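You operate a simulated robot arm through the tools that you are given. There is no shell and no other tool. Be economical: measure what you need, move in short steps, check, and stop when the job is done.

You run a simulated two-armed robot. Do the job below in one go: nothing can be reset, and whatever is moved stays where it is left.

TASK
Stack the green carton marked "65" from the top of the speckled table on top of the green carton that says "56". Then put one of the large bearings from the top of the green table on the open shelf of the teal cabinet. Then take the lid off the yellow grease tub on the top of the yellow table and lay it down there. Then fetch the black wedge from the top of the yellow table and set it on the shelf under the cream table. Then put one of the orange bearings from the top of the yellow table on top of the brown wide carton there. Then open the white drawer, fetch the blue bearing from the inside of the white drawer and set it on the open shelf of the teal cabinet, then shut the drawer. Then open the cabinet door, take the medium bearing on the top of the brown table and put it away on the upper shelf of the drying cabinet, then shut the door. The order counts.

It is judged by the outcome, as a careful person would: the job done as asked, and still so three seconds after it is handed in. It fails if anything else is knocked over, pushed out of place, dropped, spilled or broken. A push-on lid holds only when it is set on centred and level and pressed home; a screw cap is set on level and turned clockwise until tight.

THE ROBOT
Two 7-joint arms with fingered hands on one trunk, on a base that drives. Base frame: it is fixed to the floor where the robot stands at the start and does not move with it; the origin is under the middle of the robot, x ahead of it, y to its left, z up. Units: mm, degrees, N and s.
The left shoulder is at the start at [60, 177, 975], the right one opposite. With the tool pointing down near the work surface each hand reaches from about 400 to 660 mm from the robot's upright axis, wherever it stands, measured 20 degrees to its own side. Places, roughly: black wedge (12x6x6 cm) [900, -1500, 800]; blue bearing (7x7x2 cm) [-2200, 800, 100]; cabinet door [-6200, -8800, 1100]; green carton [750, -250, 750]; large bearing [750, -2750, 750]; large bearing (7x7x2 cm) [800, -2700, 700]; medium bearing (6x6x2 cm) [-1600, -1700, 800]; open shelf of the teal cabinet [-2400, 900, 400]; orange bearing [750, -1000, 750]; shelf under the cream table [-1800, -5700, 200]; upper shelf of the drying cabinet [-6200, -9000, 1200]; white drawer [-2200, 800, 200]; wide carton [750, -750, 750]; yellow grease tub [750, -1750, 750]. Payload 4 kg a hand.
The tool frame of a hand sits at the grasp point between the pads (the TCP): z along the fingers, y along the line on which they close. The tips reach 37 mm beyond it. Largest opening 124 mm; the body of the gripper starts 43 mm behind the TCP. The gripper is a hand of 3 fingers: y runs from the thumb to the fingers, the wrist lies at [-15, -108, -202] in the tool frame.
Orientation is that of the tool frame in the base frame, as a unit quaternion [x, y, z, w]. With the fingers straight down and the wrist toward the robot, the tool's x, y and z point along [0, 1, 0], [1, 0, 0] and [0, 0, -1] of the base frame.

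THE INTERFACE
- The arms move only by the tool step_arm. It takes "left_increments", "right_increments" or both (then of equal length, played together; a hand with none holds still); each is text: rows parted by semicolons, each of 6 numbers parted by spaces: the shift along the tool's x, y, z in units of 50 mm (1.0 is 50 mm), then the turn, a rotation vector about the tool's x, y, z in units of 4 degrees (1.0 is 4 degrees). In form: x y z rx ry rz; .... A call has 1 to 10 rows; each row shifts and turns the commanded pose from where the row before left it, along the tool's axes as they then stand. A call with a number of a shift or a turn outside -1 to 1 is refused whole. A row lasts 0.2 s, in which the tool goes at most 50 mm and 8.6 degrees; a call with a longer step from one row to the next is refused whole. Where a pose cannot be reached the arm comes as near as it can. A force on the tool above 40 N (or 10 N above the force at the start of the call, whichever is more), or a blocked arm, ends the call early, and 0.2 s more pass. In this call time passes only in rows, and 0.2 s behind the last. It gives the time, the measured TCP pose, the force on the tool (base axes), the opening and the grip force at its end, in the units of the frame above (readings bear some noise), with the torque about the TCP (base axes, N m) and any sound that the robot's microphone picked up.
- Cameras (640 x 400 px; columns grow to the right, rows downward): "scene" is now at [48.9, -32.8, 1624.8]; the picture's right is [-0.38, -0.92, 0.00], its down [-0.62, 0.26, -0.74] and it looks along [0.68, -0.28, -0.68] (base axes); focal length 268 px, centre (320, 200). "left" rides on the left gripper at [-64, -76, -137] in its tool frame; the picture's right is [-0.84, -0.26, 0.48], its down [0.48, -0.76, 0.43] and it looks along [0.26, 0.60, 0.76] (tool axes); focal length 256 px, centre (320, 200). "right" rides on the right gripper at [64, -76, -136] in its tool frame; the picture's right is [-0.84, 0.26, -0.48], its down [-0.48, -0.76, 0.43] and it looks along [-0.26, 0.60, 0.76] (tool axes); focal length 256 px, centre (320, 200). There is no depth. A picture from a camera that has moved, and an enlarged one, comes with that camera's place and axes in the base frame and with its lens.
- get_image(camera): a new picture of that camera. The clock stands still meanwhile.
- lift_body(by): slides the trunk up (or, below 0, down) by that many mm; the arms and the scene camera ride with it, the base frame stays. It gives what a move gives, with no picture.
- roll_base(legs): drives the robot by 1 to 6 legs, each [ahead, left, turn to the left] in mm, mm and degrees, along the robot's own axes; the way and the turn of a leg run together, so that a leg with both is an arc; at most 1500 mm and 180 degrees a leg. The arms and the cameras ride along, it lands a little off, and it stops where it bumps. It gives what a move gives.
- finger_targets(index, middle, thumb_bend, thumb_turn, hand): sets how far each is bent, from 0 (flat) to 100 (curled in); at 30 the hand is open as for a grip, at 70 the pads meet at the TCP. One left out holds its place. A second passes; each finger stops where it meets its share of the squeeze, and holds until it gets a number again. It is the only way to open and close the hand. It gives what a move gives, with no picture; readings hold the bend of each and the force on the fingers (four entries, about 0 where the hand has none), thumb and palm. thumb_turn goes from beside the hand (0) to across from the fingers (100), as for a grip.
- turn_head(pan, tilt): turns the head with the scene camera to pan (to the left, within 86 degrees either way) and tilt (down, from -29 to 69), counted from straight ahead of the robot. It gives what a move gives.
- zoom(camera, box): a new picture of the part [left, top, right, bottom] of that camera's present view, enlarged. The clock stands still meanwhile.
- sign_off(): hands the job in; it is judged then, once.

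Work in short steps. Places have to be worked out from the pictures, the camera data and where the tool is seen: move nearer, look again, correct. Check each grasp and each placing, and mend what went wrong. You have 493 turns and 256 pictures in all, those below and enlarged ones among them. Open the grippers and draw the arms clear of the work before you hand the job in, unless the task says otherwise; then end with one line.

The tools are called after "Request:" by a JSON object that holds its "api" and its "payload". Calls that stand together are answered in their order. step_arm: Moves the arms, as the interface text tells. Its arguments: {"type":"object","properties":{"left_increments":{"type":"string"},"right_increments":{"type":"string"}},"required":[]} The other tools are called the same way: lift_body (by) slides the trunk up or down; finger_targets (index, middle, thumb_bend, thumb_turn, hand) moves the fingers one by one; roll_base (legs) drives the base; turn_head (pan, tilt) turns the head that bears the scene camera; get_image (camera) takes a picture; zoom (camera, box) takes an enlarged picture of a part of a camera's view; sign_off () hands the job in.

At the start:

```text
time_s: 0.0
left_position: [641.4, -23.6, 1165.3]
left_orientation: [0.708, 0.707, 0.0, 0.0]
left_wrist_force: [0.0, -0.5, 0.3]
left_wrist_torque: [-0.01, 0.01, -0.01]
left_opening: 123.6
left_finger_force: 0.0
left_shape: jaw
left_bend: [30.0, 30.0, 30.0, 98.0]
left_finger forces: [0.0, 0.1, 0.0, 0.0, 0.0, 0.0]
right_position: [438.7, -429.5, 1143.0]
right_orientation: [0.707, 0.708, 0.0, 0.0]
right_wrist_force: [0.6, 0.3, -0.5]
right_wrist_torque: [-0.01, -0.02, -0.01]
right_opening: 123.9
right_finger_force: 0.0
right_shape: jaw
right_bend: [30.0, 30.0, 30.0, 98.0]
right_finger forces: [0.0, 0.0, 0.0, 0.0, 0.0, 0.1]
trunk travel left (down, up): [-500.0, 90.0]
robot x, y, heading: [-0.8, -1.5, 0.1]
head pan, tilt: [-22.4, 42.5]
```

scene: 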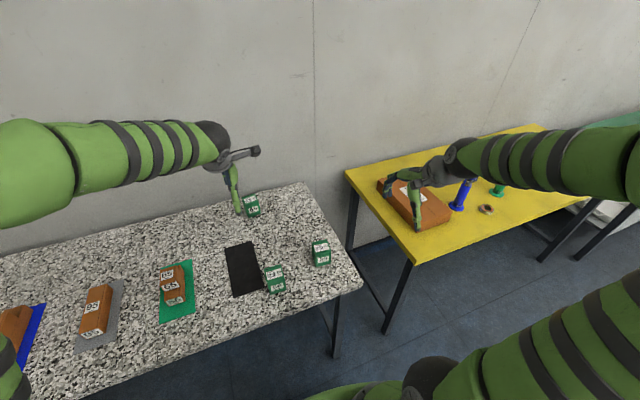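
right: 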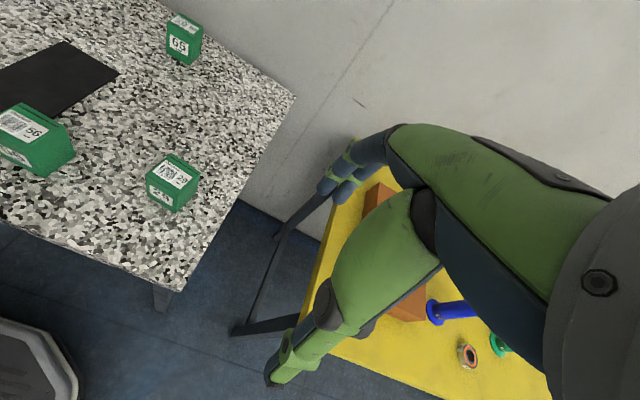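
left: 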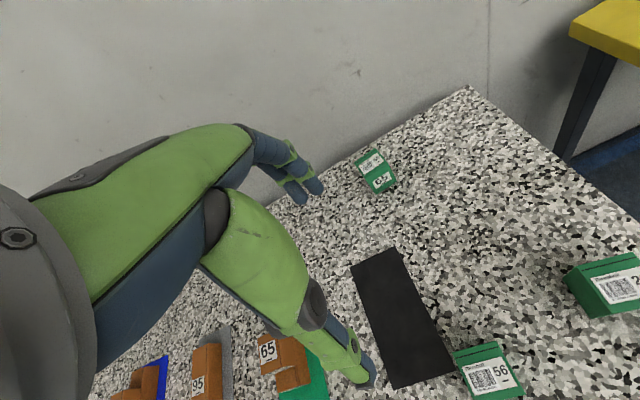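

The pictures show three green cartons on the speckled table. I zoom to read the labels and locate them.

Request:
{"api": "zoom", "payload": {"camera": "scene", "box": [200, 170, 360, 310]}}

Request:
{"api": "zoom", "payload": {"camera": "right", "box": [0, 0, 300, 220]}}

Request:
{"api": "zoom", "payload": {"camera": "left", "box": [340, 130, 640, 400]}}

```text
2.86 times, centred on (280, 240) of scene
camera zoom: at [48.9, -32.8, 1624.8], right [-0.38, -0.92, 0.0], down [-0.62, 0.26, -0.74], along [0.68, -0.28, -0.68], focal length 766 px, centre (434, 86)
```

zoom: 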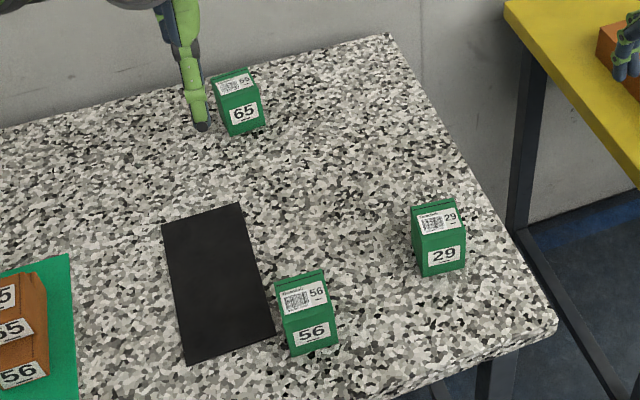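

```text
1.82 times, centred on (150, 110) of right
camera zoom: at [362.1, -366.0, 1279.5], right [0.26, -0.84, 0.48], down [-0.76, -0.48, -0.43], along [0.6, -0.26, -0.76], focal length 465 px, centre (629, 364)
```

zoom: 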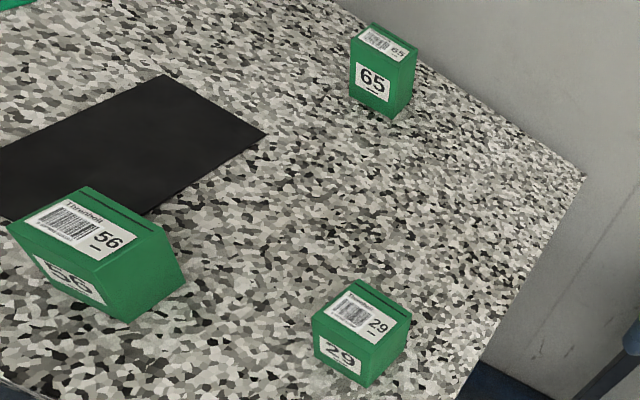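

```text
1.48 times, centred on (490, 265) of left
camera zoom: at [565.2, -88.1, 1302.3], right [-0.26, -0.84, -0.48], down [-0.76, 0.48, -0.43], along [0.6, 0.26, -0.76], focal length 379 px, centre (68, 104)
```

zoom: 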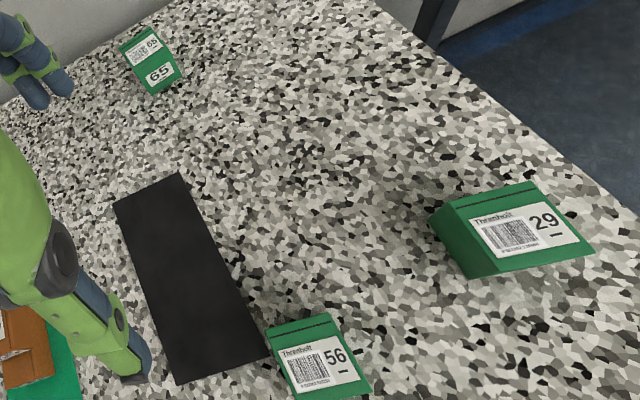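

65 sits near (925,-78), top z≈869, 56 near (545,-80); 65 is out of reach from here. I look down ahead to see what room the base has under the table.

Request:
{"api": "turn_head", "payload": {"pan": 0, "tilt": 69}}

Request:
{"api": "get_image", "payload": {"camera": "scene"}}

```text
time_s: 0.9
left_position: [641.7, -22.4, 1165.7]
left_orientation: [0.707, 0.707, 0.0, 0.0]
left_wrist_force: [-0.5, -0.7, -0.2]
left_wrist_torque: [0.03, 0.01, 0.01]
left_opening: 123.5
left_finger_force: 0.0
left_shape: jaw
left_bend: [30.0, 30.0, 30.0, 98.0]
left_finger forces: [0.0, 0.0, 0.1, 0.0, 0.0, 0.0]
right_position: [438.7, -429.8, 1142.9]
right_orientation: [0.708, 0.706, 0.0, 0.0]
right_wrist_force: [-0.7, -0.5, 0.3]
right_wrist_torque: [0.02, 0.0, 0.03]
right_opening: 123.5
right_finger_force: 0.0
right_shape: jaw
right_bend: [30.0, 30.0, 30.0, 98.0]
right_finger forces: [0.1, 0.1, 0.1, 0.0, 0.0, 0.1]
trunk travel left (down, up): [-500.0, 90.0]
robot x, y, heading: [-0.4, -0.5, 0.2]
head pan, tilt: [0.0, 68.8]
```

```text
249 pictures are left
camera scene: at [27.9, -1.1, 1592.4], right [0.0, -1.0, 0.0], down [-0.93, 0.0, -0.36], along [0.36, 0.0, -0.93], focal length 268 px, centre (320, 200)
```

scene: 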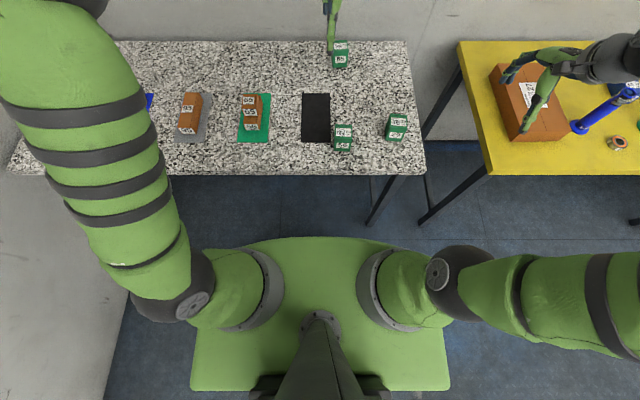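

Table edge is at x≈440, base has clearance beneath between legs. I retract the left hand back and to the left before driving closer.

Request:
{"api": "step_arm", "payload": {"left_increments": "0.8 -1 0 0 0 0;0.8 -1 0 0 0 0;0.8 -1 0 0 0 0;0.8 -1 0 0 0 0;1 0 0 0 0 0;1 0 0 0 0 0"}}

Request:
{"api": "roll_base", "payload": {"legs": [[0, 80, 0], [280, 0, 0]]}}

Request:
{"api": "get_image", "payload": {"camera": "scene"}}

```text
refused: row 1 steps farther than a row can; nothing moved
```

```text
time_s: 3.5
left_position: [917.1, 59.0, 1165.0]
left_orientation: [0.706, 0.709, 0.0, -0.001]
left_wrist_force: [0.2, -0.2, -0.2]
left_wrist_torque: [-0.01, -0.01, 0.01]
left_opening: 123.4
left_finger_force: 0.1
left_shape: jaw
left_bend: [30.0, 30.0, 30.0, 98.0]
left_finger forces: [0.0, 0.1, 0.1, 0.0, 0.1, 0.0]
right_position: [717.0, -348.6, 1143.4]
right_orientation: [0.706, 0.708, -0.001, 0.0]
right_wrist_force: [0.2, 0.7, -0.4]
right_wrist_torque: [0.0, 0.03, 0.02]
right_opening: 123.7
right_finger_force: 0.1
right_shape: jaw
right_bend: [30.0, 30.0, 30.0, 98.0]
right_finger forces: [0.0, 0.0, 0.0, 0.0, 0.0, 0.0]
trunk travel left (down, up): [-500.0, 90.0]
robot x, y, heading: [275.2, 79.1, 0.3]
head pan, tilt: [0.0, 68.8]
```

```text
248 pictures are left
camera scene: at [304.0, 78.5, 1592.3], right [0.0, -1.0, 0.0], down [-0.93, 0.0, -0.36], along [0.36, 0.0, -0.93], focal length 268 px, centre (320, 200)
```

scene: 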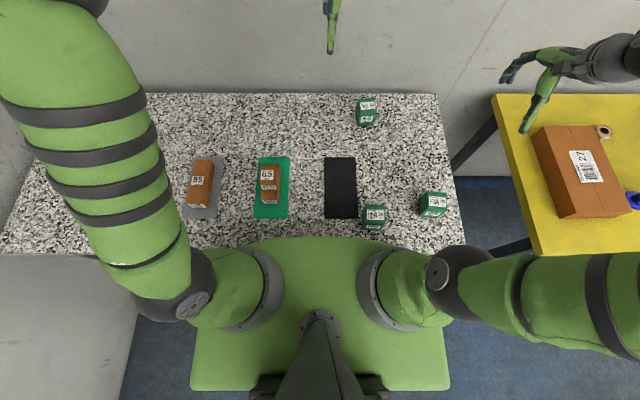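

Now at (275,79); 65 top ≈(932,-77,869). I draw the left hand away and bring the right hand above 65, staying high.

Request:
{"api": "step_arm", "payload": {"left_increments": "0.6 -0.78 0 0 0 0;0.6 -0.78 0 0 0 0;0.6 -0.78 0 0 0 0;0.6 -0.78 0 0 0 0;0.6 -0.78 0 0 0 0;0.6 -0.78 0 0 0 0;0.6 -0.78 0 0 0 0", "right_increments": "0.777 0.57 0 0 0 0;0.777 0.57 0 0 0 0;0.777 0.57 0 0 0 0;0.777 0.57 0 0 0 0;0.777 0.57 0 0 0 0;0.777 0.57 0 0 0 0;0.777 0.57 0 0 0 0"}}

Request:
{"api": "get_image", "payload": {"camera": "right"}}

Request:
{"api": "get_image", "payload": {"camera": "scene"}}

```text
time_s: 5.1
left_position: [641.3, 268.5, 1164.9]
left_orientation: [0.706, 0.708, 0.0, 0.0]
left_wrist_force: [0.4, 0.3, 0.3]
left_wrist_torque: [0.02, 0.03, 0.03]
left_opening: 123.9
left_finger_force: 0.1
left_shape: jaw
left_bend: [30.0, 30.0, 30.0, 98.0]
left_finger forces: [0.0, 0.0, 0.1, 0.0, 0.0, 0.1]
right_position: [914.6, -73.5, 1141.8]
right_orientation: [0.707, 0.707, 0.0, 0.001]
right_wrist_force: [-0.2, 0.4, 0.6]
right_wrist_torque: [0.04, 0.01, -0.02]
right_opening: 123.6
right_finger_force: 0.0
right_shape: jaw
right_bend: [30.0, 30.0, 30.0, 98.0]
right_finger forces: [0.1, 0.0, 0.0, 0.0, 0.0, 0.0]
trunk travel left (down, up): [-500.0, 90.0]
robot x, y, heading: [273.7, 78.4, -0.1]
head pan, tilt: [0.0, 68.8]
```

```text
247 pictures are left
camera right: at [837.1, -8.8, 1278.6], right [0.26, -0.84, 0.48], down [-0.76, -0.49, -0.43], along [0.6, -0.25, -0.76], focal length 256 px, centre (320, 200)
```

right: 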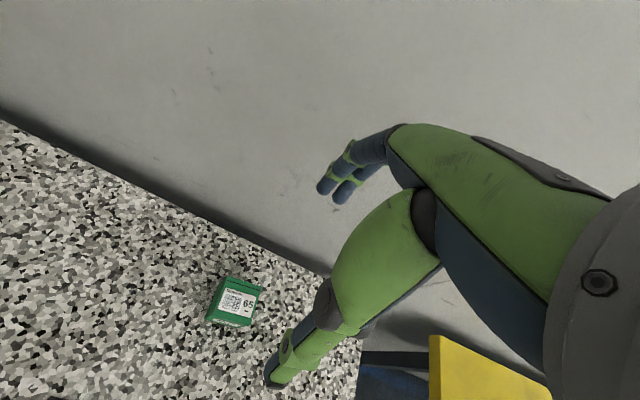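

```text
246 pictures are left
camera scene: at [302.0, 80.1, 1592.4], right [0.0, -1.0, 0.0], down [-0.93, 0.0, -0.36], along [0.36, 0.0, -0.93], focal length 268 px, centre (320, 200)
```

scene: 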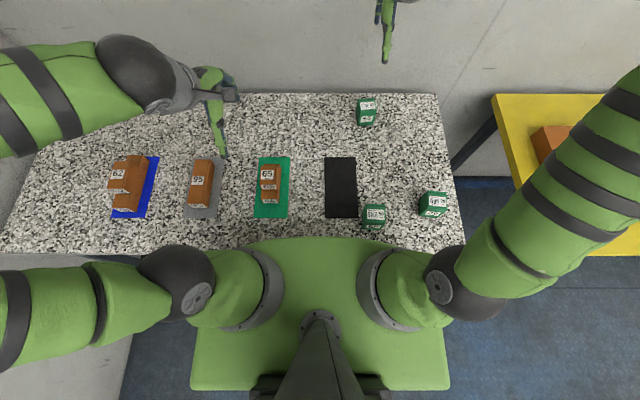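

Estimate of 65: center ≈(928,-75), top 869, depth ~58. I descend part way to z≈950 and re-look.

Request:
{"api": "step_arm", "payload": {"right_increments": "0 0.09 0.96 0 0 0;0 0.09 0.96 0 0 0;0 0.09 0.96 0 0 0;0 0 0.96 0 0 0"}}

Request:
{"api": "get_image", "payload": {"camera": "right"}}

Request:
{"api": "zoom", "payload": {"camera": "scene", "box": [320, 60, 460, 150]}}

```text
time_s: 6.1
left_position: [642.8, 266.0, 1165.1]
left_orientation: [0.706, 0.708, 0.0, -0.001]
left_wrist_force: [1.1, 0.9, 0.8]
left_wrist_torque: [0.04, -0.02, 0.06]
left_opening: 123.6
left_finger_force: 0.0
left_shape: jaw
left_bend: [30.0, 30.0, 30.0, 98.0]
left_finger forces: [0.1, 0.0, 0.0, 0.0, 0.0, 0.1]
right_position: [927.8, -79.5, 948.7]
right_orientation: [0.706, 0.708, 0.0, -0.001]
right_wrist_force: [0.7, -0.5, 0.2]
right_wrist_torque: [0.02, 0.01, 0.04]
right_opening: 123.6
right_finger_force: 0.0
right_shape: jaw
right_bend: [30.0, 30.0, 30.0, 98.0]
right_finger forces: [0.1, 0.0, 0.0, 0.0, 0.1, 0.1]
trunk travel left (down, up): [-500.0, 90.0]
robot x, y, heading: [272.5, 80.6, 0.2]
head pan, tilt: [0.0, 68.8]
```

```text
245 pictures are left
camera right: at [850.9, -16.0, 1086.2], right [0.26, -0.84, 0.48], down [-0.76, -0.48, -0.43], along [0.6, -0.25, -0.76], focal length 256 px, centre (320, 200)
```

right: 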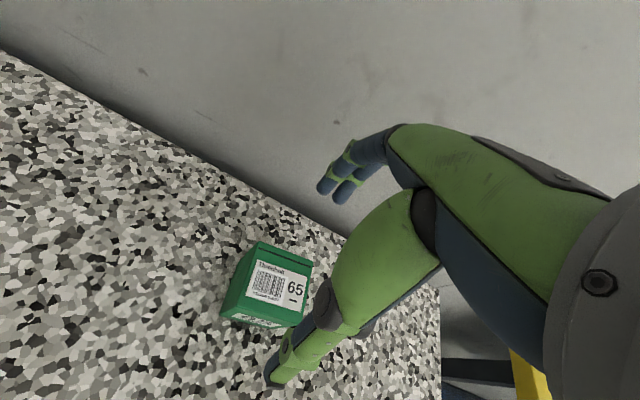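

```text
4.44 times, centred on (390, 105) of scene
camera zoom: at [303.8, 76.5, 1592.4], right [0.0, -1.0, 0.0], down [-0.93, 0.0, -0.36], along [0.36, 0.0, -0.93], focal length 1192 px, centre (9, 622)
```

zoom: 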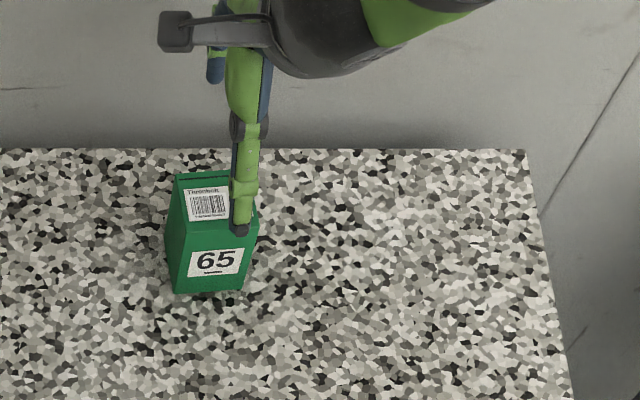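

The carton is centred under the hand (≈(926,-78)). I descend to z≈850 for the grasp.

Request:
{"api": "step_arm", "payload": {"right_increments": "0 0 0.7 0 0 0;0 0 0.7 0 0 0;0 0 0.56 0 0 0"}}

Request:
{"api": "get_image", "payload": {"camera": "right"}}

Request:
{"api": "zoom", "payload": {"camera": "scene", "box": [320, 60, 460, 150]}}

```text
time_s: 6.9
left_position: [642.5, 267.6, 1164.3]
left_orientation: [0.705, 0.709, 0.0, 0.0]
left_wrist_force: [-0.1, 0.6, -0.3]
left_wrist_torque: [0.0, 0.0, 0.01]
left_opening: 123.7
left_finger_force: 0.1
left_shape: jaw
left_bend: [30.0, 30.0, 30.0, 98.0]
left_finger forces: [0.1, 0.0, 0.0, 0.0, 0.0, 0.0]
right_position: [927.1, -78.1, 852.3]
right_orientation: [0.706, 0.708, 0.0, 0.0]
right_wrist_force: [0.0, 0.6, 0.3]
right_wrist_torque: [0.01, -0.01, 0.04]
right_opening: 123.9
right_finger_force: 0.0
right_shape: jaw
right_bend: [30.0, 30.0, 30.0, 98.0]
right_finger forces: [0.0, 0.1, 0.1, 0.1, 0.0, 0.1]
trunk travel left (down, up): [-500.0, 90.0]
robot x, y, heading: [274.6, 75.7, -0.2]
head pan, tilt: [0.0, 68.8]
```

```text
243 pictures are left
camera right: at [851.1, -13.3, 988.7], right [0.26, -0.84, 0.48], down [-0.76, -0.48, -0.44], along [0.6, -0.25, -0.76], focal length 256 px, centre (320, 200)
```

right: 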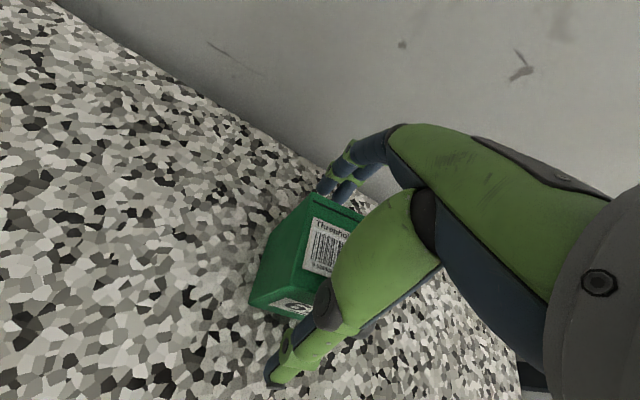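

```text
4.44 times, centred on (390, 105) of scene
camera zoom: at [303.2, 78.0, 1592.4], right [0.0, -1.0, 0.0], down [-0.93, 0.0, -0.36], along [0.36, 0.0, -0.93], focal length 1192 px, centre (9, 622)
```

zoom: 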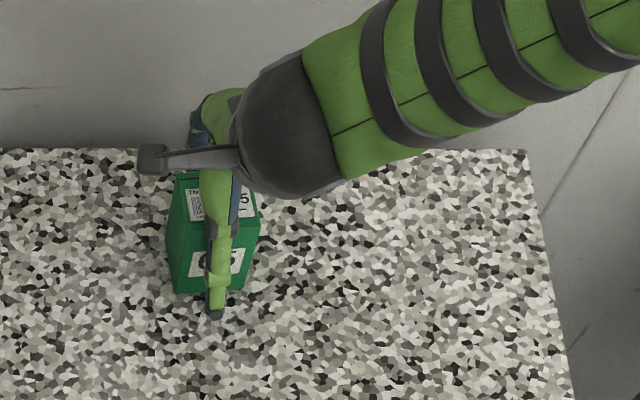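

The thumb stands before the carton's front and the fingers behind. Close.

Request:
{"api": "finger_targets", "payload": {"hand": "right", "index": 70, "middle": 70, "thumb_bend": 70}}

Request:
{"api": "get_image", "payload": {"camera": "right"}}

```text
time_s: 7.9
left_position: [640.2, 267.3, 1165.2]
left_orientation: [0.706, 0.708, 0.0, 0.001]
left_wrist_force: [0.0, 0.0, -0.2]
left_wrist_torque: [0.02, 0.01, 0.0]
left_opening: 123.7
left_finger_force: 0.1
left_shape: jaw
left_bend: [30.0, 30.0, 30.0, 98.0]
left_finger forces: [0.0, 0.0, 0.0, 0.1, 0.0, 0.1]
right_position: [927.7, -75.8, 854.3]
right_orientation: [0.707, 0.707, 0.001, 0.002]
right_wrist_force: [-1.1, -4.5, 26.8]
right_wrist_torque: [0.02, -0.96, 0.01]
right_opening: 63.1
right_finger_force: 42.4
right_shape: fingers
right_bend: [50.0, 51.0, 58.0, 97.0]
right_finger forces: [23.3, 15.3, 0.0, 0.1, 46.5, 0.1]
trunk travel left (down, up): [-500.0, 90.0]
robot x, y, heading: [276.0, 77.8, 0.2]
head pan, tilt: [0.0, 68.8]
```

```text
241 pictures are left
camera right: at [849.9, -13.0, 991.0], right [0.26, -0.84, 0.48], down [-0.76, -0.49, -0.44], along [0.6, -0.25, -0.76], focal length 256 px, centre (320, 200)
```

right: 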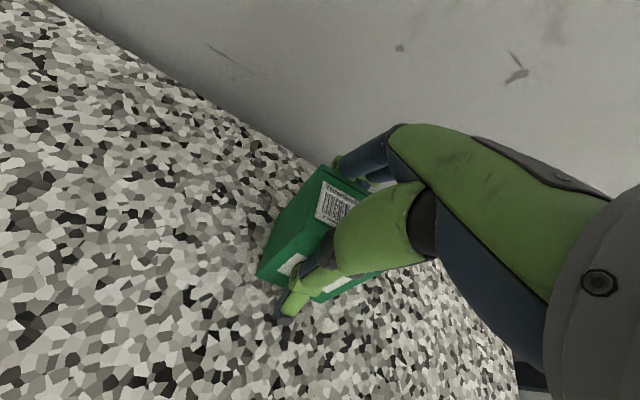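

Grip holds (~42 N). I lift straight up 100 mm and check the carton's attitude.

Request:
{"api": "step_arm", "payload": {"right_increments": "0 0 -0.5 0 0 0;0 0 -0.8 0 0 0;0 0 -0.8 0 0 0;0 0 -0.8 0 0 0"}}

Request:
{"api": "get_image", "payload": {"camera": "right"}}

Request:
{"api": "zoom", "payload": {"camera": "scene", "box": [320, 30, 460, 120]}}

```text
time_s: 8.9
left_position: [642.2, 268.1, 1164.1]
left_orientation: [0.706, 0.708, 0.0, 0.0]
left_wrist_force: [0.0, -0.1, -0.7]
left_wrist_torque: [-0.02, 0.02, 0.05]
left_opening: 123.6
left_finger_force: 0.2
left_shape: jaw
left_bend: [30.0, 30.0, 30.0, 98.0]
left_finger forces: [0.0, 0.0, 0.1, 0.1, 0.0, 0.0]
right_position: [926.8, -76.9, 997.5]
right_orientation: [0.706, 0.708, 0.0, 0.001]
right_wrist_force: [0.1, -0.2, -1.8]
right_wrist_torque: [-0.01, 0.01, -0.05]
right_opening: 62.5
right_finger_force: 36.5
right_shape: fingers
right_bend: [50.0, 51.0, 58.0, 96.0]
right_finger forces: [22.2, 13.4, 0.1, 0.1, 38.5, 0.1]
trunk travel left (down, up): [-500.0, 90.0]
robot x, y, heading: [271.7, 81.1, 0.3]
head pan, tilt: [0.0, 68.8]
```

```text
240 pictures are left
camera right: at [849.6, -12.1, 1134.5], right [0.26, -0.84, 0.48], down [-0.76, -0.49, -0.43], along [0.6, -0.25, -0.76], focal length 256 px, centre (320, 200)
```

right: 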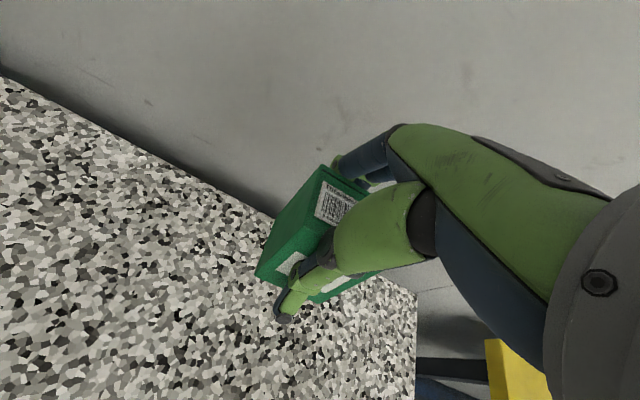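

```text
4.44 times, centred on (390, 75) of scene
camera zoom: at [302.3, 78.9, 1592.3], right [0.0, -1.0, 0.0], down [-0.93, 0.0, -0.36], along [0.36, 0.0, -0.93], focal length 1192 px, centre (9, 756)
```

zoom: 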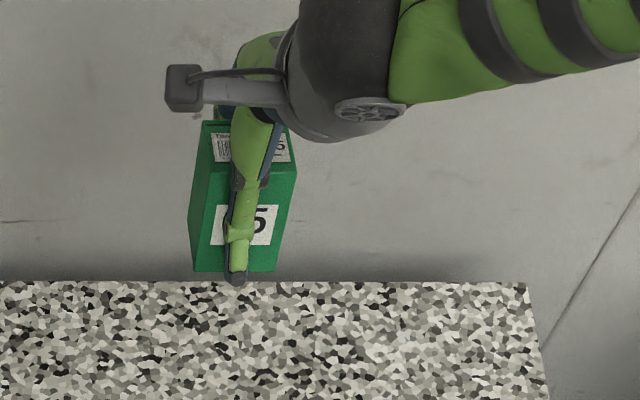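

The carton was lifted but pitched about 13° (bottom toward me). I'll correct that with the wrist; first back the base so 56 comes into reach, then view it.

Request:
{"api": "roll_base", "payload": {"legs": [[-240, 0, 0]]}}

Request:
{"api": "turn_head", "payload": {"pan": -15, "tilt": 50}}

Request:
{"api": "get_image", "payload": {"camera": "scene"}}

```text
time_s: 10.7
left_position: [400.6, 267.1, 1165.3]
left_orientation: [0.706, 0.708, 0.0, 0.0]
left_wrist_force: [0.3, -0.1, 1.0]
left_wrist_torque: [-0.02, -0.02, 0.01]
left_opening: 124.0
left_finger_force: 0.1
left_shape: jaw
left_bend: [30.0, 30.0, 30.0, 98.0]
left_finger forces: [0.1, 0.0, 0.1, 0.0, 0.0, 0.0]
right_position: [686.8, -77.0, 998.7]
right_orientation: [0.706, 0.708, 0.0, 0.0]
right_wrist_force: [-0.2, -0.4, -1.9]
right_wrist_torque: [0.0, -0.03, -0.01]
right_opening: 62.5
right_finger_force: 37.2
right_shape: fingers
right_bend: [50.0, 51.0, 58.0, 96.0]
right_finger forces: [22.1, 13.4, 0.1, 0.1, 38.6, 0.0]
trunk travel left (down, up): [-500.0, 90.0]
robot x, y, heading: [32.4, 80.7, 0.2]
head pan, tilt: [0.0, 68.8]
```

```text
time_s: 11.5
left_position: [402.9, 266.7, 1164.5]
left_orientation: [0.706, 0.708, -0.001, 0.0]
left_wrist_force: [-0.6, 0.3, 0.3]
left_wrist_torque: [0.0, -0.03, 0.02]
left_opening: 123.9
left_finger_force: 0.1
left_shape: jaw
left_bend: [30.0, 30.0, 30.0, 98.0]
left_finger forces: [0.0, 0.0, 0.0, 0.0, 0.0, 0.0]
right_position: [686.9, -76.6, 996.2]
right_orientation: [0.706, 0.709, 0.0, 0.0]
right_wrist_force: [-0.4, -0.2, -1.7]
right_wrist_torque: [-0.01, 0.02, 0.0]
right_opening: 62.5
right_finger_force: 37.2
right_shape: fingers
right_bend: [50.0, 51.0, 58.0, 96.0]
right_finger forces: [22.1, 13.4, 0.1, 0.1, 38.5, 0.0]
trunk travel left (down, up): [-500.0, 90.0]
robot x, y, heading: [36.1, 83.4, 0.3]
head pan, tilt: [-15.0, 50.0]
```

```text
238 pictures are left
camera scene: at [81.4, 58.0, 1614.3], right [-0.25, -0.97, 0.0], down [-0.74, 0.2, -0.64], along [0.62, -0.16, -0.77], focal length 268 px, centre (320, 200)
```

scene: 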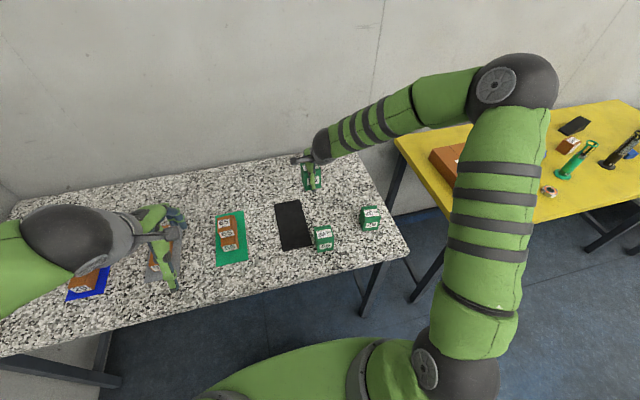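

Request:
{"api": "zoom", "payload": {"camera": "scene", "box": [270, 130, 400, 260]}}

```text
3.08 times, centred on (335, 195) of scene
camera zoom: at [81.4, 58.0, 1614.3], right [-0.25, -0.97, 0.0], down [-0.74, 0.2, -0.64], along [0.62, -0.16, -0.77], focal length 825 px, centre (274, 215)
```

zoom: 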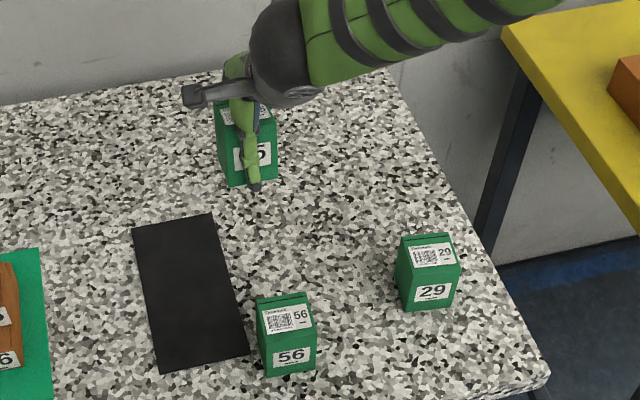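

Request:
{"api": "zoom", "payload": {"camera": "right", "box": [220, 140, 420, 340]}}

```text
2.00 times, centred on (320, 240) of right
camera zoom: at [610.4, -13.0, 1134.2], right [0.26, -0.84, 0.48], down [-0.76, -0.49, -0.43], along [0.6, -0.25, -0.76], focal length 512 px, centre (320, 120)
```

zoom: 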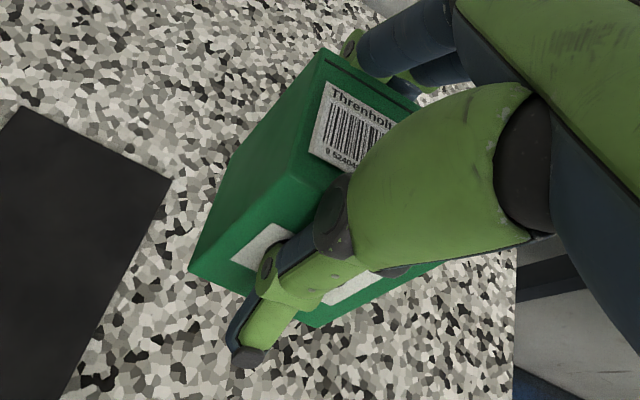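

Both views suggest the carton is pitched ~12° top-forward in the grip. I pitch the hand by −11° about its x over three rows and check.

Request:
{"api": "step_arm", "payload": {"right_increments": "0 0 0 -0.93 0 0;0 0 0 -0.93 0 0;0 0 0 -0.93 0 0"}}

Request:
{"api": "zoom", "payload": {"camera": "scene", "box": [270, 130, 400, 260]}}

```text
time_s: 12.3
left_position: [402.3, 266.0, 1164.7]
left_orientation: [0.706, 0.708, 0.0, 0.0]
left_wrist_force: [0.1, 0.3, 0.9]
left_wrist_torque: [-0.02, 0.0, 0.03]
left_opening: 123.5
left_finger_force: 0.0
left_shape: jaw
left_bend: [30.0, 30.0, 30.0, 98.0]
left_finger forces: [0.1, 0.0, 0.0, 0.0, 0.1, 0.0]
right_position: [687.7, -76.8, 997.3]
right_orientation: [0.703, 0.705, 0.07, 0.068]
right_wrist_force: [-1.2, -0.9, -1.3]
right_wrist_torque: [0.0, 0.01, 0.04]
right_opening: 62.3
right_finger_force: 36.8
right_shape: fingers
right_bend: [50.0, 51.0, 58.0, 96.0]
right_finger forces: [21.9, 13.2, 0.0, 0.0, 38.4, 0.0]
trunk travel left (down, up): [-500.0, 90.0]
robot x, y, heading: [37.1, 76.7, 0.2]
head pan, tilt: [-15.0, 50.0]
```

```text
3.08 times, centred on (335, 195) of scene
camera zoom: at [81.5, 57.8, 1614.3], right [-0.26, -0.97, 0.0], down [-0.74, 0.2, -0.64], along [0.62, -0.16, -0.77], focal length 825 px, centre (274, 215)
```

zoom: 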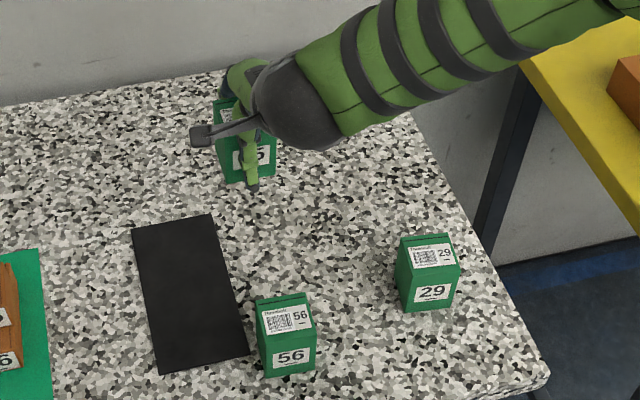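

The carton seems drawn up into the hand so the fingertips reach its bottom — bad for stacking. I'll set it on the bare table right below and regrasp it higher; first lower most of the way.

Request:
{"api": "step_arm", "payload": {"right_increments": "0 -0.19 0.98 0 0 0;0 -0.19 0.98 0 0 0;0 -0.19 0.98 0 0 0;0 -0.02 0.1 0 0 0;0 -0.02 0.1 0 0 0;0 -0.02 0.1 0 0 0"}}

Request:
{"api": "get_image", "payload": {"camera": "right"}}

Request:
{"api": "zoom", "payload": {"camera": "scene", "box": [270, 130, 400, 260]}}

```text
time_s: 13.4
left_position: [401.2, 265.4, 1166.1]
left_orientation: [0.706, 0.708, 0.001, 0.001]
left_wrist_force: [-0.2, 0.1, 0.4]
left_wrist_torque: [0.03, 0.01, -0.01]
left_opening: 123.6
left_finger_force: 0.1
left_shape: jaw
left_bend: [30.0, 30.0, 30.0, 98.0]
left_finger forces: [0.0, 0.0, 0.0, 0.1, 0.0, 0.0]
right_position: [692.8, -75.5, 847.6]
right_orientation: [0.702, 0.705, 0.076, 0.074]
right_wrist_force: [-7.1, -1.3, 22.7]
right_wrist_torque: [0.17, 0.7, 0.1]
right_opening: 61.4
right_finger_force: 43.0
right_shape: fingers
right_bend: [49.0, 52.0, 58.0, 97.0]
right_finger forces: [25.8, 12.9, 0.1, 0.0, 47.7, 0.1]
trunk travel left (down, up): [-500.0, 90.0]
robot x, y, heading: [32.7, 81.6, 0.3]
head pan, tilt: [-15.0, 50.0]
stopped in row 5 (right hand): the force on the tool passed its limit at 44 N (the readings are from after the stop); the commanded pose is now the measured one
```

```text
234 pictures are left
camera right: at [588.3, -12.0, 966.2], right [0.15, -0.84, 0.53], down [-0.65, -0.48, -0.59], along [0.75, -0.25, -0.62], focal length 256 px, centre (320, 200)
```

right: 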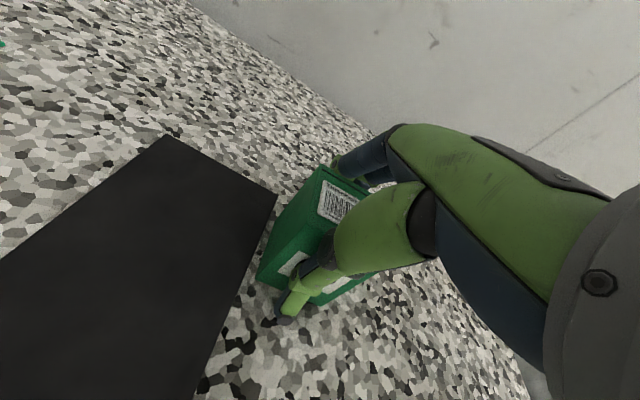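

```text
3.08 times, centred on (335, 195) of scene
camera zoom: at [79.0, 57.6, 1614.5], right [-0.26, -0.97, 0.0], down [-0.74, 0.2, -0.64], along [0.62, -0.16, -0.77], focal length 825 px, centre (274, 215)
```

zoom: 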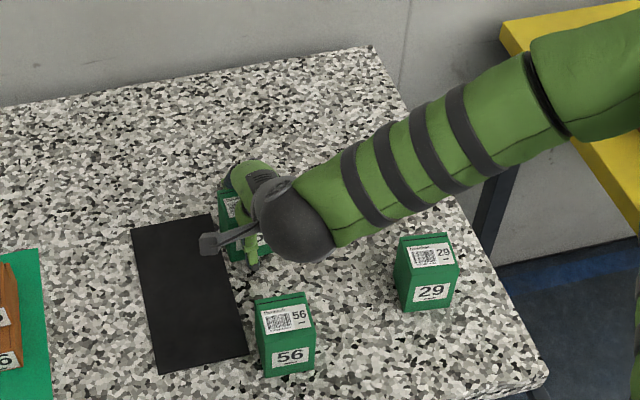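

Contact at TCP z≈848, so the carton did not rise much after all. I release here to let it settle, and inspect.

Request:
{"api": "finger_targets", "payload": {"hand": "right", "index": 40, "middle": 40, "thumb_bend": 44}}

Request:
{"api": "get_image", "payload": {"camera": "right"}}

Request:
{"api": "zoom", "payload": {"camera": "scene", "box": [320, 170, 380, 230]}}

```text
time_s: 14.3
left_position: [402.7, 267.0, 1164.3]
left_orientation: [0.706, 0.708, 0.0, 0.0]
left_wrist_force: [-0.3, 0.7, -0.4]
left_wrist_torque: [-0.03, 0.01, 0.01]
left_opening: 123.3
left_finger_force: 0.1
left_shape: jaw
left_bend: [30.0, 30.0, 30.0, 98.0]
left_finger forces: [0.0, 0.0, 0.0, 0.0, 0.2, 0.1]
right_position: [697.0, -74.9, 848.5]
right_orientation: [0.702, 0.704, 0.077, 0.076]
right_wrist_force: [2.0, 0.9, 12.9]
right_wrist_torque: [0.09, 0.38, -0.04]
right_opening: 84.8
right_finger_force: 6.1
right_shape: fingers
right_bend: [40.0, 40.0, 45.0, 97.0]
right_finger forces: [0.0, 0.1, 0.1, 0.0, 11.6, 0.0]
trunk travel left (down, up): [-500.0, 90.0]
robot x, y, heading: [32.5, 80.4, 0.4]
head pan, tilt: [-15.0, 50.0]
stopped (right hand): the force on the tool passed its limit at 41 N (the readings are from after the stop); the commanded pose is now the measured one
```

```text
232 pictures are left
camera right: at [591.6, -11.2, 966.1], right [0.15, -0.84, 0.53], down [-0.65, -0.48, -0.59], along [0.75, -0.25, -0.61], focal length 256 px, centre (320, 200)
```

right: 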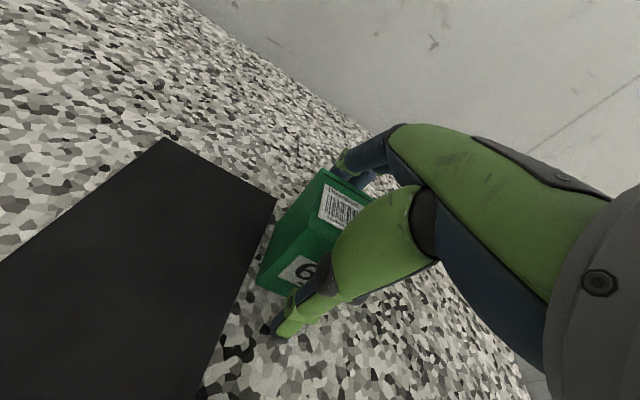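

```text
6.67 times, centred on (350, 200) of scene
camera zoom: at [81.7, 58.0, 1613.8], right [-0.26, -0.97, 0.0], down [-0.74, 0.2, -0.64], along [0.62, -0.16, -0.77], focal length 1788 px, centre (120, 200)
```

zoom: 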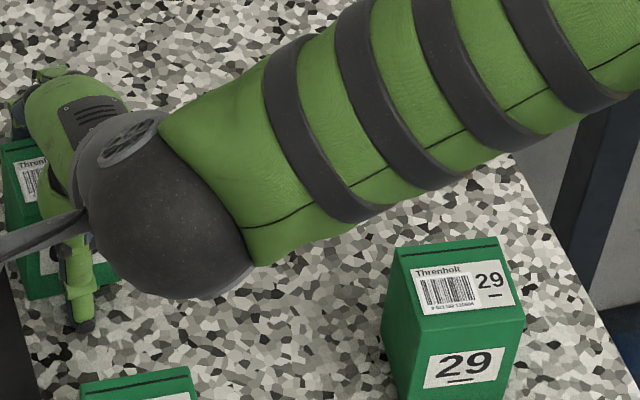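

The lower-tilted thumb is on the table. I raise a bit, open wider and level the hand again.

Request:
{"api": "step_arm", "payload": {"right_increments": "0 0.04 -0.2 0 0 0;0 0.04 -0.2 0 0 0"}}

Request:
{"api": "finger_targets", "payload": {"hand": "right", "index": 30, "middle": 30, "thumb_bend": 30}}

Request:
{"api": "step_arm", "payload": {"right_increments": "0 0.19 -0.96 0 0 0;0 0.19 -0.96 0 0 0;0 0 0 1 0 0;0 0 0 1 0 0;0 0 0 1 0 0"}}

Request:
{"api": "get_image", "payload": {"camera": "right"}}

Request:
{"api": "zoom", "payload": {"camera": "scene", "box": [270, 150, 390, 250]}}

```text
time_s: 14.9
left_position: [402.3, 266.3, 1165.2]
left_orientation: [0.707, 0.707, 0.0, 0.0]
left_wrist_force: [0.2, 0.4, 0.0]
left_wrist_torque: [-0.04, 0.0, -0.02]
left_opening: 123.8
left_finger_force: 0.0
left_shape: jaw
left_bend: [30.0, 30.0, 30.0, 98.0]
left_finger forces: [0.1, 0.0, 0.0, 0.1, 0.1, 0.1]
right_position: [694.6, -75.6, 869.1]
right_orientation: [0.701, 0.705, 0.076, 0.075]
right_wrist_force: [-0.6, 0.3, -0.4]
right_wrist_torque: [0.01, 0.02, -0.01]
right_opening: 86.3
right_finger_force: 0.1
right_shape: fingers
right_bend: [40.0, 40.0, 44.0, 97.0]
right_finger forces: [0.0, 0.1, 0.0, 0.0, 0.0, 0.0]
trunk travel left (down, up): [-500.0, 90.0]
robot x, y, heading: [35.7, 83.6, 0.1]
head pan, tilt: [-15.0, 50.0]
```

```text
time_s: 15.9
left_position: [402.1, 268.6, 1165.4]
left_orientation: [0.706, 0.708, 0.001, 0.001]
left_wrist_force: [-1.4, 0.3, -0.1]
left_wrist_torque: [0.0, -0.03, -0.01]
left_opening: 123.7
left_finger_force: 0.0
left_shape: jaw
left_bend: [30.0, 30.0, 30.0, 98.0]
left_finger forces: [0.1, 0.1, 0.0, 0.0, 0.1, 0.0]
right_position: [694.7, -75.2, 868.7]
right_orientation: [0.702, 0.704, 0.076, 0.076]
right_wrist_force: [-0.3, -0.4, 0.1]
right_wrist_torque: [0.01, 0.01, 0.01]
right_opening: 123.4
right_finger_force: 0.0
right_shape: fingers
right_bend: [30.0, 30.0, 30.0, 97.0]
right_finger forces: [0.1, 0.0, 0.0, 0.0, 0.0, 0.0]
trunk travel left (down, up): [-500.0, 90.0]
robot x, y, heading: [31.8, 77.4, 0.2]
head pan, tilt: [-15.0, 50.0]
```

```text
time_s: 17.1
left_position: [402.4, 266.8, 1165.3]
left_orientation: [0.706, 0.709, 0.0, 0.0]
left_wrist_force: [-0.2, -0.3, -0.3]
left_wrist_torque: [-0.01, 0.01, 0.0]
left_opening: 123.9
left_finger_force: 0.0
left_shape: jaw
left_bend: [30.0, 30.0, 30.0, 98.0]
left_finger forces: [0.0, 0.0, 0.1, 0.0, 0.0, 0.0]
right_position: [692.1, -76.1, 965.5]
right_orientation: [0.706, 0.708, 0.001, 0.002]
right_wrist_force: [-0.4, -0.9, -0.3]
right_wrist_torque: [-0.01, -0.02, -0.01]
right_opening: 123.3
right_finger_force: 0.1
right_shape: fingers
right_bend: [30.0, 30.0, 30.0, 97.0]
right_finger forces: [0.1, 0.0, 0.0, 0.1, 0.1, 0.0]
trunk travel left (down, up): [-500.0, 90.0]
robot x, y, heading: [33.8, 80.4, 0.3]
head pan, tilt: [-15.0, 50.0]
```

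```text
230 pictures are left
camera right: at [614.1, -11.4, 1103.0], right [0.26, -0.84, 0.48], down [-0.76, -0.49, -0.44], along [0.6, -0.25, -0.76], focal length 256 px, centre (320, 200)
```

right: 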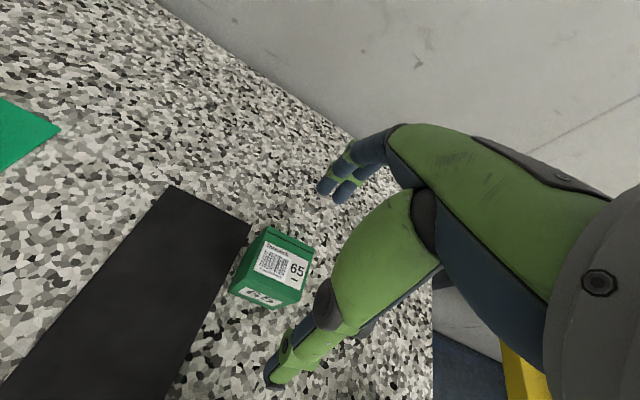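

```text
4.00 times, centred on (330, 200) of scene
camera zoom: at [81.5, 58.1, 1614.3], right [-0.26, -0.97, 0.0], down [-0.74, 0.2, -0.64], along [0.62, -0.16, -0.77], focal length 1073 px, centre (280, 200)
```

zoom: 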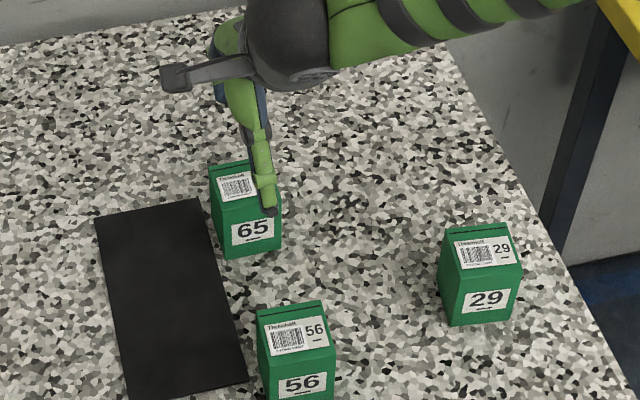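

65 now stands upright near x≈705. I zoom both views for accurate location.

Request:
{"api": "zoom", "payload": {"camera": "right", "box": [210, 210, 350, 320]}}

Request:
{"api": "zoom", "payload": {"camera": "scene", "box": [310, 175, 370, 225]}}

```text
3.64 times, centred on (280, 265) of right
camera zoom: at [614.1, -11.4, 1103.0], right [0.26, -0.84, 0.48], down [-0.76, -0.49, -0.44], along [0.6, -0.25, -0.76], focal length 931 px, centre (466, -36)
```

zoom: 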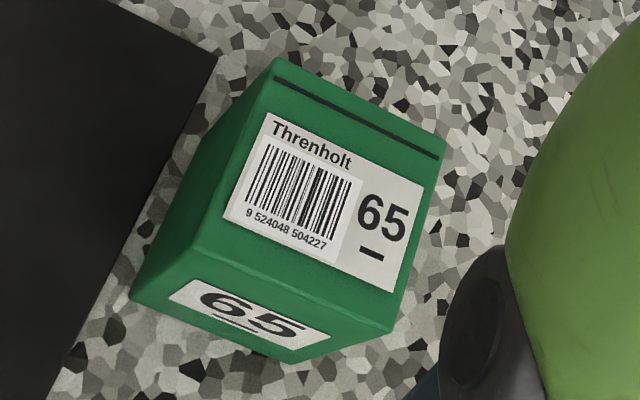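

```text
8.00 times, centred on (340, 200) of scene
camera zoom: at [81.5, 58.1, 1614.3], right [-0.26, -0.97, 0.0], down [-0.74, 0.2, -0.64], along [0.62, -0.16, -0.77], focal length 2146 px, centre (160, 200)
```

zoom: 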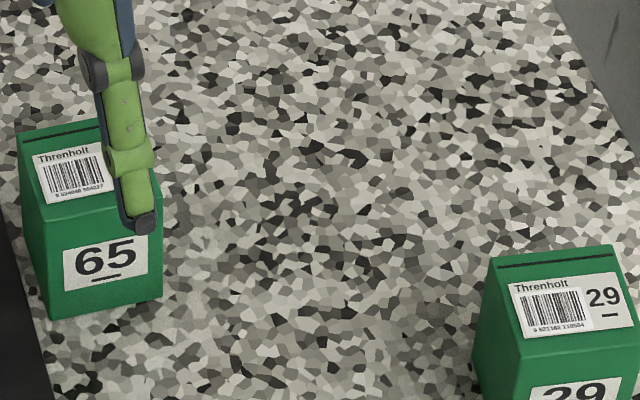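

Solving both views: carton ≈52 mm square, ~78 tall, table ≈803, top ≈881, center ≈(704,-71). I move there, descend to z≈857, and will close gradually.

Request:
{"api": "step_arm", "payload": {"right_increments": "0.09 0.24 0 0 0 0;0 0 0.8 0 0 0;0 0 0.8 0 0 0;0 0 0.56 0 0 0"}}

Request:
{"api": "finger_targets", "payload": {"hand": "right", "index": 46, "middle": 46, "thumb_bend": 46}}

Request:
{"api": "get_image", "payload": {"camera": "right"}}

```text
time_s: 18.1
left_position: [401.7, 266.2, 1163.8]
left_orientation: [0.706, 0.708, 0.0, 0.001]
left_wrist_force: [-0.3, 0.5, 0.3]
left_wrist_torque: [0.03, 0.04, -0.01]
left_opening: 124.0
left_finger_force: 0.1
left_shape: jaw
left_bend: [30.0, 30.0, 30.0, 98.0]
left_finger forces: [0.1, 0.0, 0.0, 0.0, 0.0, 0.0]
right_position: [703.0, -72.3, 858.3]
right_orientation: [0.706, 0.708, 0.003, 0.002]
right_wrist_force: [0.6, -0.2, -0.2]
right_wrist_torque: [0.01, -0.01, 0.0]
right_opening: 123.4
right_finger_force: 0.0
right_shape: fingers
right_bend: [30.0, 30.0, 30.0, 97.0]
right_finger forces: [0.1, 0.0, 0.0, 0.0, 0.0, 0.0]
trunk travel left (down, up): [-500.0, 90.0]
robot x, y, heading: [38.1, 76.7, 0.1]
head pan, tilt: [-15.0, 50.0]
```

```text
time_s: 19.1
left_position: [401.1, 266.3, 1166.5]
left_orientation: [0.706, 0.708, 0.0, 0.0]
left_wrist_force: [-0.1, -0.1, -1.5]
left_wrist_torque: [0.0, 0.0, -0.01]
left_opening: 124.0
left_finger_force: 0.1
left_shape: jaw
left_bend: [30.0, 30.0, 30.0, 98.0]
left_finger forces: [0.0, 0.0, 0.0, 0.1, 0.0, 0.0]
right_position: [705.4, -72.5, 858.7]
right_orientation: [0.706, 0.708, 0.003, 0.003]
right_wrist_force: [-0.6, 0.3, 1.2]
right_wrist_torque: [0.01, 0.0, 0.0]
right_opening: 75.6
right_finger_force: 1.1
right_shape: fingers
right_bend: [46.0, 46.0, 46.0, 97.0]
right_finger forces: [0.0, 0.0, 0.0, 0.1, 1.0, 0.0]
trunk travel left (down, up): [-500.0, 90.0]
robot x, y, heading: [38.3, 79.9, 0.3]
head pan, tilt: [-15.0, 50.0]
```

```text
226 pictures are left
camera right: at [626.9, -8.3, 995.6], right [0.26, -0.84, 0.48], down [-0.76, -0.48, -0.44], along [0.6, -0.25, -0.76], focal length 256 px, centre (320, 200)
```

right: 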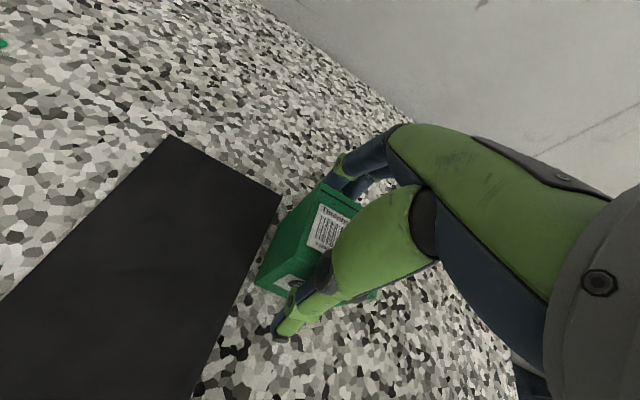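

Thumb's upper part touches the carton's top edge early, which explains the tilt. I open slightly, raise 14 mm and shift 6 mm back so the pads meet it evenly.

Request:
{"api": "finger_targets", "payload": {"hand": "right", "index": 40, "middle": 40, "thumb_bend": 40}}

Request:
{"api": "step_arm", "payload": {"right_increments": "0 -0.12 -0.28 0 0 0"}}

Request:
{"api": "finger_targets", "payload": {"hand": "right", "index": 50, "middle": 50, "thumb_bend": 50}}

Request:
{"api": "zoom", "payload": {"camera": "right", "box": [220, 140, 420, 340]}}

```text
time_s: 20.1
left_position: [402.0, 267.7, 1164.5]
left_orientation: [0.706, 0.708, 0.0, 0.0]
left_wrist_force: [-0.3, 0.3, -0.1]
left_wrist_torque: [-0.01, -0.03, 0.01]
left_opening: 123.9
left_finger_force: 0.1
left_shape: jaw
left_bend: [30.0, 30.0, 30.0, 98.0]
left_finger forces: [0.1, 0.0, 0.0, 0.0, 0.0, 0.0]
right_position: [704.1, -72.6, 858.3]
right_orientation: [0.705, 0.709, 0.001, 0.002]
right_wrist_force: [0.0, 0.6, 0.1]
right_wrist_torque: [-0.01, -0.05, 0.01]
right_opening: 93.1
right_finger_force: 0.1
right_shape: fingers
right_bend: [40.0, 40.0, 40.0, 97.0]
right_finger forces: [0.0, 0.0, 0.1, 0.0, 0.0, 0.0]
trunk travel left (down, up): [-500.0, 90.0]
robot x, y, heading: [32.4, 78.5, 0.2]
head pan, tilt: [-15.0, 50.0]
```

```text
time_s: 20.5
left_position: [401.4, 266.6, 1164.9]
left_orientation: [0.706, 0.708, 0.0, 0.0]
left_wrist_force: [-0.2, 0.9, -0.5]
left_wrist_torque: [-0.01, -0.01, -0.02]
left_opening: 123.5
left_finger_force: 0.0
left_shape: jaw
left_bend: [30.0, 30.0, 30.0, 98.0]
left_finger forces: [0.0, 0.0, 0.1, 0.0, 0.0, 0.0]
right_position: [697.9, -72.2, 871.6]
right_orientation: [0.706, 0.708, 0.002, 0.002]
right_wrist_force: [0.0, -0.7, 0.1]
right_wrist_torque: [-0.04, 0.01, 0.01]
right_opening: 92.7
right_finger_force: 0.1
right_shape: fingers
right_bend: [40.0, 40.0, 40.0, 97.0]
right_finger forces: [0.0, 0.1, 0.0, 0.0, 0.0, 0.1]
trunk travel left (down, up): [-500.0, 90.0]
robot x, y, heading: [33.6, 78.2, -0.1]
head pan, tilt: [-15.0, 50.0]
```

```text
time_s: 21.5
left_position: [401.7, 267.4, 1166.0]
left_orientation: [0.706, 0.708, 0.0, 0.0]
left_wrist_force: [0.2, -0.9, -0.2]
left_wrist_torque: [0.04, -0.01, -0.01]
left_opening: 123.6
left_finger_force: 0.1
left_shape: jaw
left_bend: [30.0, 30.0, 30.0, 98.0]
left_finger forces: [0.0, 0.0, 0.0, 0.1, 0.0, 0.0]
right_position: [699.5, -71.9, 871.5]
right_orientation: [0.705, 0.709, 0.002, 0.003]
right_wrist_force: [0.6, -0.7, 0.9]
right_wrist_torque: [-0.01, -0.08, -0.01]
right_opening: 66.5
right_finger_force: 2.6
right_shape: fingers
right_bend: [49.0, 49.0, 50.0, 97.0]
right_finger forces: [1.6, 1.5, 0.0, 0.0, 2.7, 0.0]
trunk travel left (down, up): [-500.0, 90.0]
robot x, y, heading: [34.2, 78.2, 0.3]
head pan, tilt: [-15.0, 50.0]
```

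```text
2.00 times, centred on (320, 240) of right
camera zoom: at [621.0, -8.5, 1008.1], right [0.26, -0.84, 0.48], down [-0.76, -0.48, -0.44], along [0.6, -0.25, -0.76], focal length 512 px, centre (320, 120)
```

zoom: 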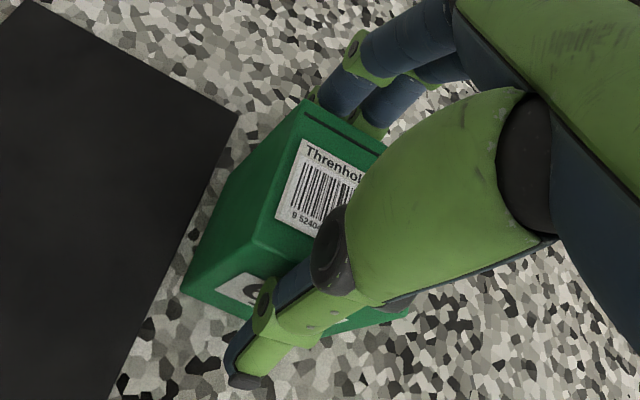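

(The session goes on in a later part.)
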